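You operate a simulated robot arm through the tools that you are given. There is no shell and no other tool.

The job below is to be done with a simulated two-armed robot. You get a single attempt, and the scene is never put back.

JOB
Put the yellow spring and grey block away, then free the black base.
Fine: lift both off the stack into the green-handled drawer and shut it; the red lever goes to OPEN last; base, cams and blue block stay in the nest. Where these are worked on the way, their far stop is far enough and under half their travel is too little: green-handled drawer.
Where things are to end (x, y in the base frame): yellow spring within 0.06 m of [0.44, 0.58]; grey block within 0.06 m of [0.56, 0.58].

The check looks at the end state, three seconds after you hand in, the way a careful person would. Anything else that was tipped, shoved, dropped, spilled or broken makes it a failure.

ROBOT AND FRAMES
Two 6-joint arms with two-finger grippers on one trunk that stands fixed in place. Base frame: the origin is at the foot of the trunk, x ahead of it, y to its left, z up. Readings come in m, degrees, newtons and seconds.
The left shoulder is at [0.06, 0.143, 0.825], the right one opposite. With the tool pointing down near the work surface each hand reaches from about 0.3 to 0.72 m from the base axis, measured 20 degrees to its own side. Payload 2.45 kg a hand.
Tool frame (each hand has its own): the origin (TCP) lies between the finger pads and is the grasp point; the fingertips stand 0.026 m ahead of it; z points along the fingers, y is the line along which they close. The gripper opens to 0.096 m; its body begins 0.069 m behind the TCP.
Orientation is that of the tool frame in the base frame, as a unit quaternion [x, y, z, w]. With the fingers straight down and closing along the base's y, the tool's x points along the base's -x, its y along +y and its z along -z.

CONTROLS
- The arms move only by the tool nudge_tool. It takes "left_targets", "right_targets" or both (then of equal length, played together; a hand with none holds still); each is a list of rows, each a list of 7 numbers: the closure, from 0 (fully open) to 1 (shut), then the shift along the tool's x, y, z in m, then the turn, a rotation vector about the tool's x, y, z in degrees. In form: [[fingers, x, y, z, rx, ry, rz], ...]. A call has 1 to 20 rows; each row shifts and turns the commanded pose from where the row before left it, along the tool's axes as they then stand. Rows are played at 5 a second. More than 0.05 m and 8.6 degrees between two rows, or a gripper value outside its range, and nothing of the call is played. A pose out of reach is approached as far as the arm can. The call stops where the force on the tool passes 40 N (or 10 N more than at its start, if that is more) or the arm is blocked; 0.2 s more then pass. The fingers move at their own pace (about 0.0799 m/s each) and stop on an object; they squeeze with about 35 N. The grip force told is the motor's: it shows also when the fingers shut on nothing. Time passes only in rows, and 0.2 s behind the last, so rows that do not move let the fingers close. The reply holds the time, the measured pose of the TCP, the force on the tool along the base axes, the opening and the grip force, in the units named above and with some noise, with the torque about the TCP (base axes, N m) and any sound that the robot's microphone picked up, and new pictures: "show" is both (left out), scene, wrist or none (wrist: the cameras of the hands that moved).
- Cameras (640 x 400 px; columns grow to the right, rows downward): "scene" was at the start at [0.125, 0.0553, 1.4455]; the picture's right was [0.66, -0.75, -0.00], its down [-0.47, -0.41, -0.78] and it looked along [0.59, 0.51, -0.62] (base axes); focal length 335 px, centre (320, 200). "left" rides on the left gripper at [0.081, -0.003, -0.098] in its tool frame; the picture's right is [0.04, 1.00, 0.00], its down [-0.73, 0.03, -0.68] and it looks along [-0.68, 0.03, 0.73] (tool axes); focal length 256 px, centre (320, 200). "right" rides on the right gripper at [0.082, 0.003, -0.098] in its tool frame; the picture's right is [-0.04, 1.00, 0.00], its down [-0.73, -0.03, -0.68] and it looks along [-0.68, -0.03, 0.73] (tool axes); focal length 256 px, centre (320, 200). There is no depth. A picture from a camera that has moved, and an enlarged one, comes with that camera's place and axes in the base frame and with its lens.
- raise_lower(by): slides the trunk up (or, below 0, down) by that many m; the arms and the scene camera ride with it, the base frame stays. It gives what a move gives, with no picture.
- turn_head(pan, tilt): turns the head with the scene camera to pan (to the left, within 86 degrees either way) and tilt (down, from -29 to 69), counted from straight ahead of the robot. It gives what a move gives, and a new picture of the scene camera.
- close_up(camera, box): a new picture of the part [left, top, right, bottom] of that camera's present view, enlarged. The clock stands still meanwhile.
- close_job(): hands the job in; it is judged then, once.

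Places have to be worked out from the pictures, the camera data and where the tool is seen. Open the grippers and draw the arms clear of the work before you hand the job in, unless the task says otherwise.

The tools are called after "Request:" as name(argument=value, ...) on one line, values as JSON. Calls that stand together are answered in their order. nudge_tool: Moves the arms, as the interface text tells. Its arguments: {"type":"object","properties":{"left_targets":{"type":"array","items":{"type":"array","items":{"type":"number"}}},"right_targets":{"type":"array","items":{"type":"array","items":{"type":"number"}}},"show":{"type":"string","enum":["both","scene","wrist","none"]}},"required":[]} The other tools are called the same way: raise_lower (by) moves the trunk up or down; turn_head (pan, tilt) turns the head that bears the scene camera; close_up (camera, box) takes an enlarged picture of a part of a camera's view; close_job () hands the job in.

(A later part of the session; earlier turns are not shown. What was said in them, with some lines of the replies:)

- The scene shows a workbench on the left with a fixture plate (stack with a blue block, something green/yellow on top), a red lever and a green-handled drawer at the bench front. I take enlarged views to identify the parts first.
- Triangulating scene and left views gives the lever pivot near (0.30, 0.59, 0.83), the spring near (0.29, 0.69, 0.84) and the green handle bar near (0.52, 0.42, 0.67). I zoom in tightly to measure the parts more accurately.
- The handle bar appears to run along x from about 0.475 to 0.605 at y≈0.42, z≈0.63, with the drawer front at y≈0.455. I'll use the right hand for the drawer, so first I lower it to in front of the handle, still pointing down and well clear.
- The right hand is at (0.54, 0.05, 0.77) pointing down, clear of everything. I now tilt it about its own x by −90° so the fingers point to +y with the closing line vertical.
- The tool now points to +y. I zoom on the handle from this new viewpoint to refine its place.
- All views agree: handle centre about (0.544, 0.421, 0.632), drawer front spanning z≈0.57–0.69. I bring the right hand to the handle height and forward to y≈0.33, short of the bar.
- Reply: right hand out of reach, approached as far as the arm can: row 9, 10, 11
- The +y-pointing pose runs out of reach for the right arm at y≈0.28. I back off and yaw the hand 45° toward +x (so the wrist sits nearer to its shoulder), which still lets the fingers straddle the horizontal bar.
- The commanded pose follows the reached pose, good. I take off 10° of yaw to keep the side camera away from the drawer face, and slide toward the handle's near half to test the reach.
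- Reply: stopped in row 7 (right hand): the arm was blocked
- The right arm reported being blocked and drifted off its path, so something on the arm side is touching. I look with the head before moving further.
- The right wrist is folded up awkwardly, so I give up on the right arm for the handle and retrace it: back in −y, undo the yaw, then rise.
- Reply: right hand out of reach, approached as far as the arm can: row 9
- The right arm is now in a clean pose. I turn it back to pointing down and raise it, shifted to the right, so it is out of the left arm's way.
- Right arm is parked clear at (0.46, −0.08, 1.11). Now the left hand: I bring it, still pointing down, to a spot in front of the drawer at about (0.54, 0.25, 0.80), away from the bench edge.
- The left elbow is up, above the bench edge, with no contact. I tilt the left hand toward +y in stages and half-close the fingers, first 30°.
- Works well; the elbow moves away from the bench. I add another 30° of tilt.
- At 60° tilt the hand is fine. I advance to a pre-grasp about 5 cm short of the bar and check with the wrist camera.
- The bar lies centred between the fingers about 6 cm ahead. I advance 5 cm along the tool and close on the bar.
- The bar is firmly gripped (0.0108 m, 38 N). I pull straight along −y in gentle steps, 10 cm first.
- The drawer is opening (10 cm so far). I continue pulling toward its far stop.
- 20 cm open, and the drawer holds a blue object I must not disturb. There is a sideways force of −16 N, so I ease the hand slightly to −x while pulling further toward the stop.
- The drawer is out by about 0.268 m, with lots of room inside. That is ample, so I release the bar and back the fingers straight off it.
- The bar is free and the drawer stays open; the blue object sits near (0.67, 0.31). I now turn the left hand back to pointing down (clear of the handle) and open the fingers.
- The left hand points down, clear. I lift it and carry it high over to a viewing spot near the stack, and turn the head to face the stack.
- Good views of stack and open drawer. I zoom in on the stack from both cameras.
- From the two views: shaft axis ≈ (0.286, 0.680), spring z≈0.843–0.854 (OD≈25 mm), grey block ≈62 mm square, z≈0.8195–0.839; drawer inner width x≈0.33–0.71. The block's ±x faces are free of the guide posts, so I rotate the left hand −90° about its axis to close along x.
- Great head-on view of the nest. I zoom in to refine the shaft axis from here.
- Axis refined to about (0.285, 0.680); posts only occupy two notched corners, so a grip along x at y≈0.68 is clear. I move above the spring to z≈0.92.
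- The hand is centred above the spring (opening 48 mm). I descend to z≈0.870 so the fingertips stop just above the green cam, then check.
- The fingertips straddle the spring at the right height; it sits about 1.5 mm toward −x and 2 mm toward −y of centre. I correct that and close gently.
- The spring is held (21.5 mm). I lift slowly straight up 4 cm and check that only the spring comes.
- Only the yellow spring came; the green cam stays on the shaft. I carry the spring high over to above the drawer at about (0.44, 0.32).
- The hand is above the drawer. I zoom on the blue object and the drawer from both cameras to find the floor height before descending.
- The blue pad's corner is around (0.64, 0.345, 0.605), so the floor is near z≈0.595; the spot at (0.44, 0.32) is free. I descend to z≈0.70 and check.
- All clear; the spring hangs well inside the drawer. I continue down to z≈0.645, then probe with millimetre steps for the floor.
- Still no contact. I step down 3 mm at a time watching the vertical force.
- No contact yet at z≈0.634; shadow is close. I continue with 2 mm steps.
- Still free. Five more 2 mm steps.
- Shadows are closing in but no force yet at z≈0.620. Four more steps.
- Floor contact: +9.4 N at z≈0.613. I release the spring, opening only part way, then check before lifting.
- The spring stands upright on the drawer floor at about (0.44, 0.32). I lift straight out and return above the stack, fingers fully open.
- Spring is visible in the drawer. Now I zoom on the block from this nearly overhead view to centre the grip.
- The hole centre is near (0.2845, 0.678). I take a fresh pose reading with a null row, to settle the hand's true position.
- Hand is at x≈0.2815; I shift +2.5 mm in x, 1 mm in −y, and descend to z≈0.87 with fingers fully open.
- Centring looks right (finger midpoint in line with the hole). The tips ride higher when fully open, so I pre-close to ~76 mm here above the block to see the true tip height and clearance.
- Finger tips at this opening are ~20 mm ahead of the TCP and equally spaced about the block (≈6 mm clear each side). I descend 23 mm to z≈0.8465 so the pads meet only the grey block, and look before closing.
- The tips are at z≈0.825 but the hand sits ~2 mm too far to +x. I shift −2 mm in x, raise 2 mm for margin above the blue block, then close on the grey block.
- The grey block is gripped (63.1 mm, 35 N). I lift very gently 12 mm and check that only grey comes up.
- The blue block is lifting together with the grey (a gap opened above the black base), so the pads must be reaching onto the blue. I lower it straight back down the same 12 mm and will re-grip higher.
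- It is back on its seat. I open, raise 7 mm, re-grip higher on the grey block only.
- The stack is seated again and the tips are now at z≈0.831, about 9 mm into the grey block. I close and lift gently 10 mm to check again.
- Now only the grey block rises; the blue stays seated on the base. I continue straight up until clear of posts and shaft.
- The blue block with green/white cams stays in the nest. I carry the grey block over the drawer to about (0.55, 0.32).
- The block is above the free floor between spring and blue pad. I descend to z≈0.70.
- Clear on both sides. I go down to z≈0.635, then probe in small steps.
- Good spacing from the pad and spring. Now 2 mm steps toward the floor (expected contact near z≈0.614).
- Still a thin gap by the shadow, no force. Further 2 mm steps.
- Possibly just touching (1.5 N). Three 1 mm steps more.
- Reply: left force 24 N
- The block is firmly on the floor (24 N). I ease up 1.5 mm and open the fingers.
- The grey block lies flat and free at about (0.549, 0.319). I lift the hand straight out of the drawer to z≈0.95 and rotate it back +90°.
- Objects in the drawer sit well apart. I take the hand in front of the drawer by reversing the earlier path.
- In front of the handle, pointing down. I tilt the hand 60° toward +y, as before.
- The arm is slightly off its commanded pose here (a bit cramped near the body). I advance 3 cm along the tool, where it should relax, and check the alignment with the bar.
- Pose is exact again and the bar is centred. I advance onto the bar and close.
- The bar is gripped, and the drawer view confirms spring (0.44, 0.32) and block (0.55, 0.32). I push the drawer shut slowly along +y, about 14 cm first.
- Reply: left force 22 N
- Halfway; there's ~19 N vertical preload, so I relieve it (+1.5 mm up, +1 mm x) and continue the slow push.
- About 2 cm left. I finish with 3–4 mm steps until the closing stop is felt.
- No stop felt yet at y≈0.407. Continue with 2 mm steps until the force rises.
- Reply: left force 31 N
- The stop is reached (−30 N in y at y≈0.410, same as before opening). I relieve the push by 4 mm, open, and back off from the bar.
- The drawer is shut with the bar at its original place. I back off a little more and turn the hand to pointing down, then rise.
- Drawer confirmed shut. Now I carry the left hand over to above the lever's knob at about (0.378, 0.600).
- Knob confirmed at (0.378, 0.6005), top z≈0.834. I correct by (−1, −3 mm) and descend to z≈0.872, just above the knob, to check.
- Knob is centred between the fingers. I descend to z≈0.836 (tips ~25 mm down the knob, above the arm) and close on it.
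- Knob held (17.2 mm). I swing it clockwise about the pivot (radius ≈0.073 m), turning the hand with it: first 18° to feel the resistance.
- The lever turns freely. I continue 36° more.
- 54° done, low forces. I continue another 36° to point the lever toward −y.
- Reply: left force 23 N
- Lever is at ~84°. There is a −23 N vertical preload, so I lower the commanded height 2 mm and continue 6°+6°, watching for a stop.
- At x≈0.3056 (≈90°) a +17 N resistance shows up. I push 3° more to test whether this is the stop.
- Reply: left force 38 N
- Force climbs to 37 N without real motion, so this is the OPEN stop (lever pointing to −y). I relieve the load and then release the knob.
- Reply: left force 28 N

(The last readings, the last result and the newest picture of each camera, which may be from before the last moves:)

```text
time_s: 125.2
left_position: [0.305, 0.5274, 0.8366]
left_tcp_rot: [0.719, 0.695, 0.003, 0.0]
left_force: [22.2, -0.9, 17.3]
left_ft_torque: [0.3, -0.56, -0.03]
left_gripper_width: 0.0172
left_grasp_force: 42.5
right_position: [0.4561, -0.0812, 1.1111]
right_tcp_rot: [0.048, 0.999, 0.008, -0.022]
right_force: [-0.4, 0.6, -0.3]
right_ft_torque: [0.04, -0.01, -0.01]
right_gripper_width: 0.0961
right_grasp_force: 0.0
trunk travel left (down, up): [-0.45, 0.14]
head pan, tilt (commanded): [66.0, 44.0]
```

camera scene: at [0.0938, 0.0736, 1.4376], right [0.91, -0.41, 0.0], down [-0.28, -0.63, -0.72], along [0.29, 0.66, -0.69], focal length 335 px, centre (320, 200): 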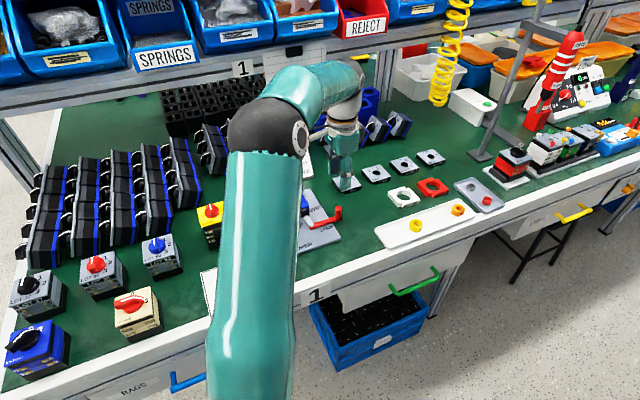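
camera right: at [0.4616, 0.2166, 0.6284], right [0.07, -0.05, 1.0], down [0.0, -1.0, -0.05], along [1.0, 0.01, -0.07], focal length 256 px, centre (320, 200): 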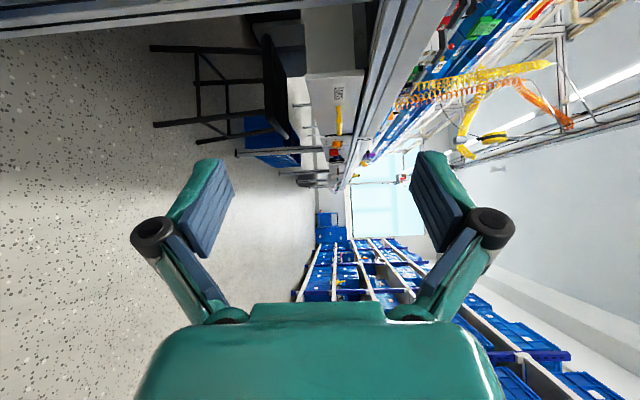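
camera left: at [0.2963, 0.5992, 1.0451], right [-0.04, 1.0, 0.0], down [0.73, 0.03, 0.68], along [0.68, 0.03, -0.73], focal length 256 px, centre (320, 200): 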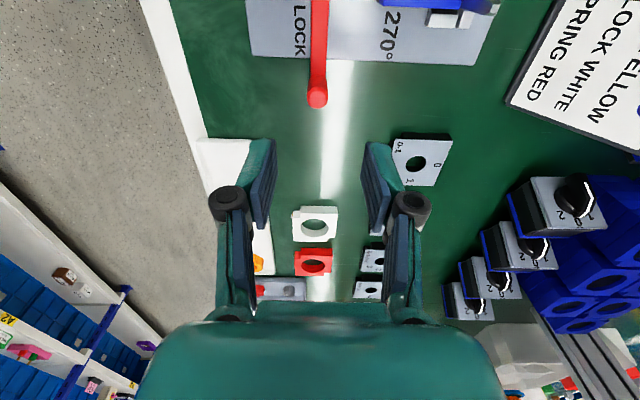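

Still some preload toward OPEN, which is harmless; I ease z by 1.5 mm and x by 1.5 mm and open the fingers.

Request:
nudge_tool(left_targets=[[0.95, 0, 0.0015, -0.0015, 0, 0, 0], [0.9, 0, 0, 0, 0, 0, 0], [0.75, 0, 0, 0, 0, 0, 0], [0.6, 0, 0, 0, 0, 0, 0], [0.5, 0, 0, 0, 0, 0, 0], [0.5, 0, 0, 0, 0, 0, 0]], show="none")

Request:
close_up(camera="left", box=[200, 0, 440, 220])

Request:
close_up(camera="scene", box=[250, 160, 380, 258])

```text
time_s: 126.6
left_position: [0.3012, 0.528, 0.8378]
left_tcp_rot: [0.72, 0.694, -0.001, 0.0]
left_force: [-0.6, 0.4, -1.1]
left_ft_torque: [-0.01, 0.02, 0.01]
left_gripper_width: 0.0481
left_grasp_force: 0.1
right_position: [0.4543, -0.0806, 1.1128]
right_tcp_rot: [0.047, 0.999, 0.009, -0.022]
right_force: [0.4, 0.1, -0.4]
right_ft_torque: [0.03, 0.02, 0.03]
right_gripper_width: 0.096
right_grasp_force: 0.0
trunk travel left (down, up): [-0.45, 0.14]
head pan, tilt (commanded): [66.0, 44.0]
```

```text
1.82 times, centred on (320, 110) of left
camera zoom: at [0.302, 0.6094, 0.935], right [1.0, 0.01, 0.0], down [0.0, -0.73, 0.68], along [0.0, -0.68, -0.73], focal length 465 px, centre (320, 364)
```

zoom: 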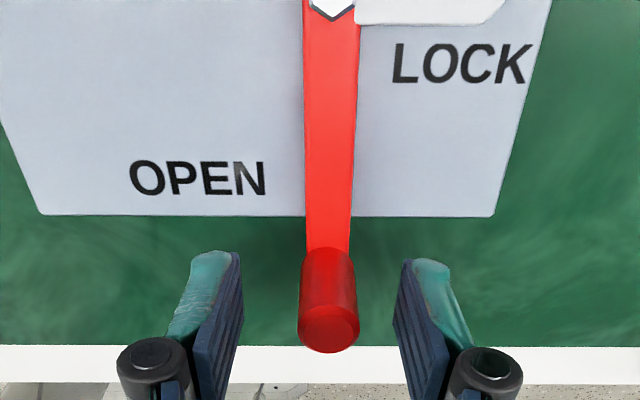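

```text
4.08 times, centred on (315, 209) of scene
camera zoom: at [0.0936, 0.074, 1.4376], right [0.91, -0.41, 0.0], down [-0.28, -0.63, -0.72], along [0.29, 0.66, -0.69], focal length 1369 px, centre (340, 163)
```

zoom: 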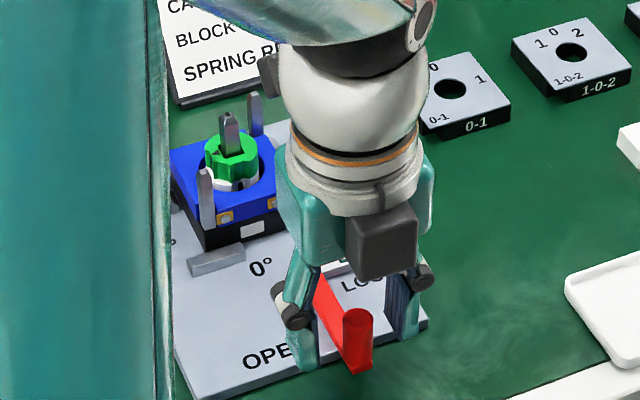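

The lever stands at OPEN (pointing to −y along the label). I lift the hand straight up and withdraw from above the bench.

Request:
nudge_tool(left_targets=[[0.4, 0, 0, -0.015, 0, 0, 0], [0.3, 0, 0, -0.025, 0, 0, 0], [0.2, 0, 0, -0.04, 0, 0, 0], [0, 0, 0, -0.045, 0, 0, 0], [0, 0, 0, -0.045, 0, 0, 0], [0, -0.04, 0, -0.02, 0, 0, 0], [0, -0.04, 0, -0.02, 0, 0, 0], [0, -0.04, 0, -0.02, 0, 0, 0], [0, -0.04, 0, -0.02, 0, 0, 0], [0, 0, 0, 0, 0, 0, 0]], show="both")

```text
time_s: 128.8
left_position: [0.2966, 0.366, 1.0881]
left_tcp_rot: [0.719, 0.695, -0.001, 0.001]
left_force: [0.3, 0.5, -0.1]
left_ft_torque: [0.02, 0.0, 0.02]
left_gripper_width: 0.0961
left_grasp_force: 0.1
right_position: [0.4547, -0.0805, 1.1127]
right_tcp_rot: [0.047, 0.999, 0.009, -0.021]
right_force: [0.1, -1.0, -0.4]
right_ft_torque: [0.0, -0.01, 0.02]
right_gripper_width: 0.0961
right_grasp_force: 0.2
trunk travel left (down, up): [-0.45, 0.14]
head pan, tilt (commanded): [66.0, 44.0]
camera scene: at [0.0936, 0.0741, 1.4376], right [0.91, -0.41, 0.0], down [-0.28, -0.63, -0.72], along [0.29, 0.66, -0.69], focal length 335 px, centre (320, 200)
camera left: at [0.2962, 0.447, 1.1859], right [1.0, 0.01, 0.0], down [0.0, -0.73, 0.68], along [0.0, -0.68, -0.73], focal length 256 px, centre (320, 200)
```

scene: 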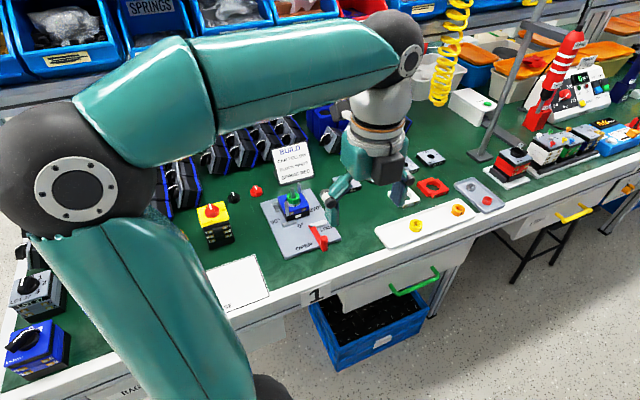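
left: 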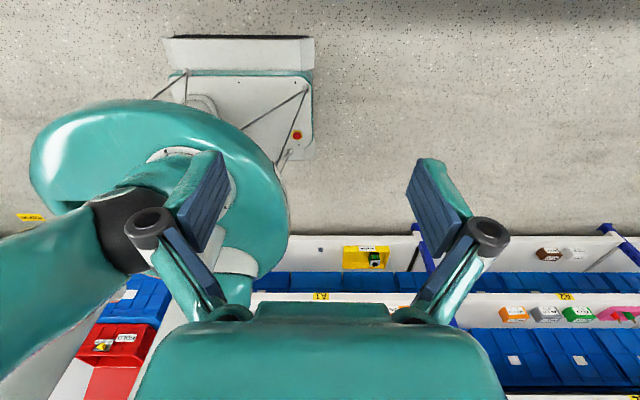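

The arm is clear. I verify the final state of the nest, the lever and the drawer with enlargements.

Request:
close_up(camera="scene", box=[250, 175, 360, 260])

Request:
close_up(camera="scene", box=[300, 220, 480, 340])

```text
4.71 times, centred on (305, 218) of scene
camera zoom: at [0.0936, 0.0741, 1.4376], right [0.91, -0.41, 0.0], down [-0.28, -0.63, -0.72], along [0.29, 0.66, -0.69], focal length 1578 px, centre (391, 118)
```

zoom: 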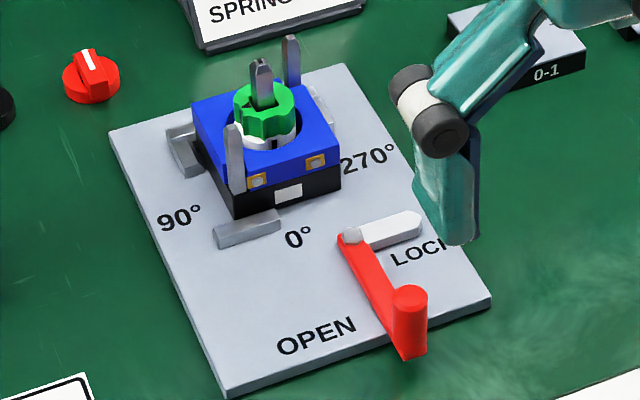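

```text
3.33 times, centred on (390, 280) of scene
camera zoom: at [0.0936, 0.0741, 1.4376], right [0.91, -0.41, 0.0], down [-0.28, -0.63, -0.72], along [0.29, 0.66, -0.69], focal length 1118 px, centre (87, -67)
```

zoom: 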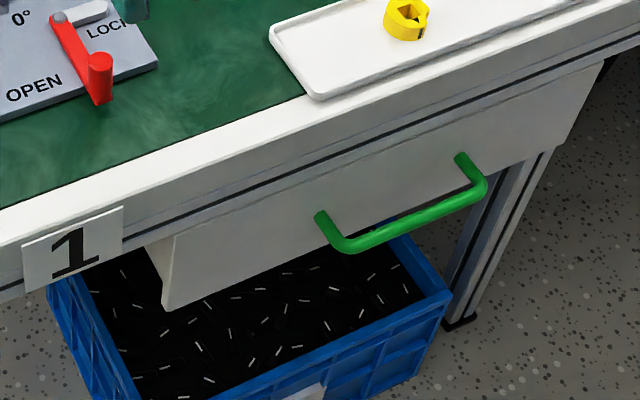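

Drawer is flush and the lever is at OPEN with the pawl swung away. One more close look at the seating of base, blue block and cams.

Request:
close_up(camera="scene", box=[270, 180, 330, 225])

```text
8.89 times, centred on (300, 202) of scene
camera zoom: at [0.0936, 0.0741, 1.4376], right [0.91, -0.41, 0.0], down [-0.28, -0.63, -0.72], along [0.29, 0.66, -0.69], focal length 2981 px, centre (498, 178)
```

zoom: 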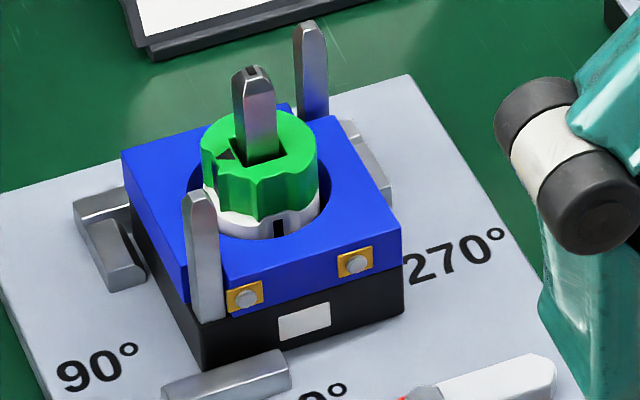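

Everything in the nest is seated as before. I raise the left hand a bit further to its starting height, with both grippers open, and check for stillness.

Request:
nudge_tool(left_targets=[[0, 0, 0, -0.03, 0, 0, 0], [0, 0, 0, -0.03, 0, 0, 0], [0, 0, 0, -0.03, 0, 0, 0], [0, 0, 0, 0, 0, 0, 0]], show="scene")

```text
time_s: 129.8
left_position: [0.2986, 0.3664, 1.1773]
left_tcp_rot: [0.72, 0.694, -0.001, 0.001]
left_force: [0.3, 0.5, -0.1]
left_ft_torque: [-0.01, 0.0, 0.03]
left_gripper_width: 0.096
left_grasp_force: 0.1
right_position: [0.4546, -0.0805, 1.1121]
right_tcp_rot: [0.049, 0.999, 0.009, -0.022]
right_force: [-0.6, -0.8, -0.5]
right_ft_torque: [-0.01, 0.01, 0.02]
right_gripper_width: 0.0958
right_grasp_force: 0.0
trunk travel left (down, up): [-0.45, 0.14]
head pan, tilt (commanded): [66.0, 44.0]
camera scene: at [0.0935, 0.074, 1.4376], right [0.91, -0.41, 0.0], down [-0.28, -0.63, -0.72], along [0.29, 0.66, -0.69], focal length 335 px, centre (320, 200)
```

scene: 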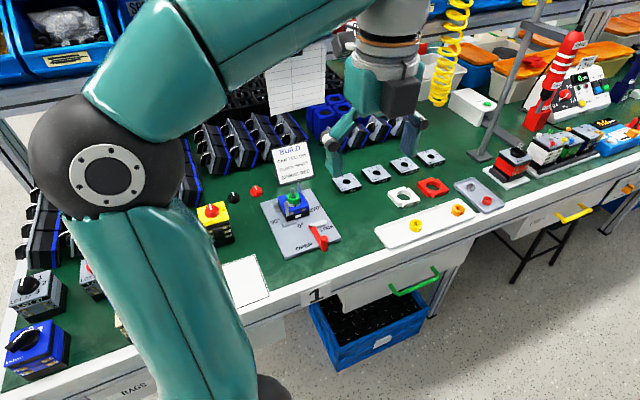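

The spring and grey block are in the shut drawer, at about (0.44, 0.59) and (0.55, 0.59). The lever is at its OPEN stop, the base, cams and blue block are seated in the nest, and both arms are clear with grippers open. I hand the job in.

Request:
close_job()

```text
The job is handed in.
```

The job is handed in, and the last pictures showed every part where it was meant to end. I have not seen the check's verdict.

- **Spring and grey block:** both are in the green-handled drawer, with the spring at about (0.44, 0.59) and the grey block at about (0.55, 0.59). I worked these out from where I set them down and how far the drawer then closed, because they can't be seen once it is shut.
- **Drawer:** I pulled it out about 0.27 m without reaching the far stop, and took that as past half its travel. It is now shut against its stop, and the blue pad already inside was not touched.
- **Lever:** I turned it last, about 90° to its stop at OPEN, and the pawl now points away from the base.
- **Nest:** the black base, cams and blue block look seated as they were at the start.

On my first lift of the grey block, the blue block came up with it by about 12 mm. I lowered both straight back and gripped higher, and after that only the grey block lifted. Earlier, the right arm was blocked once while trying for the drawer handle. I backed it out and used the left arm from then on, with no sign that anything else had moved.
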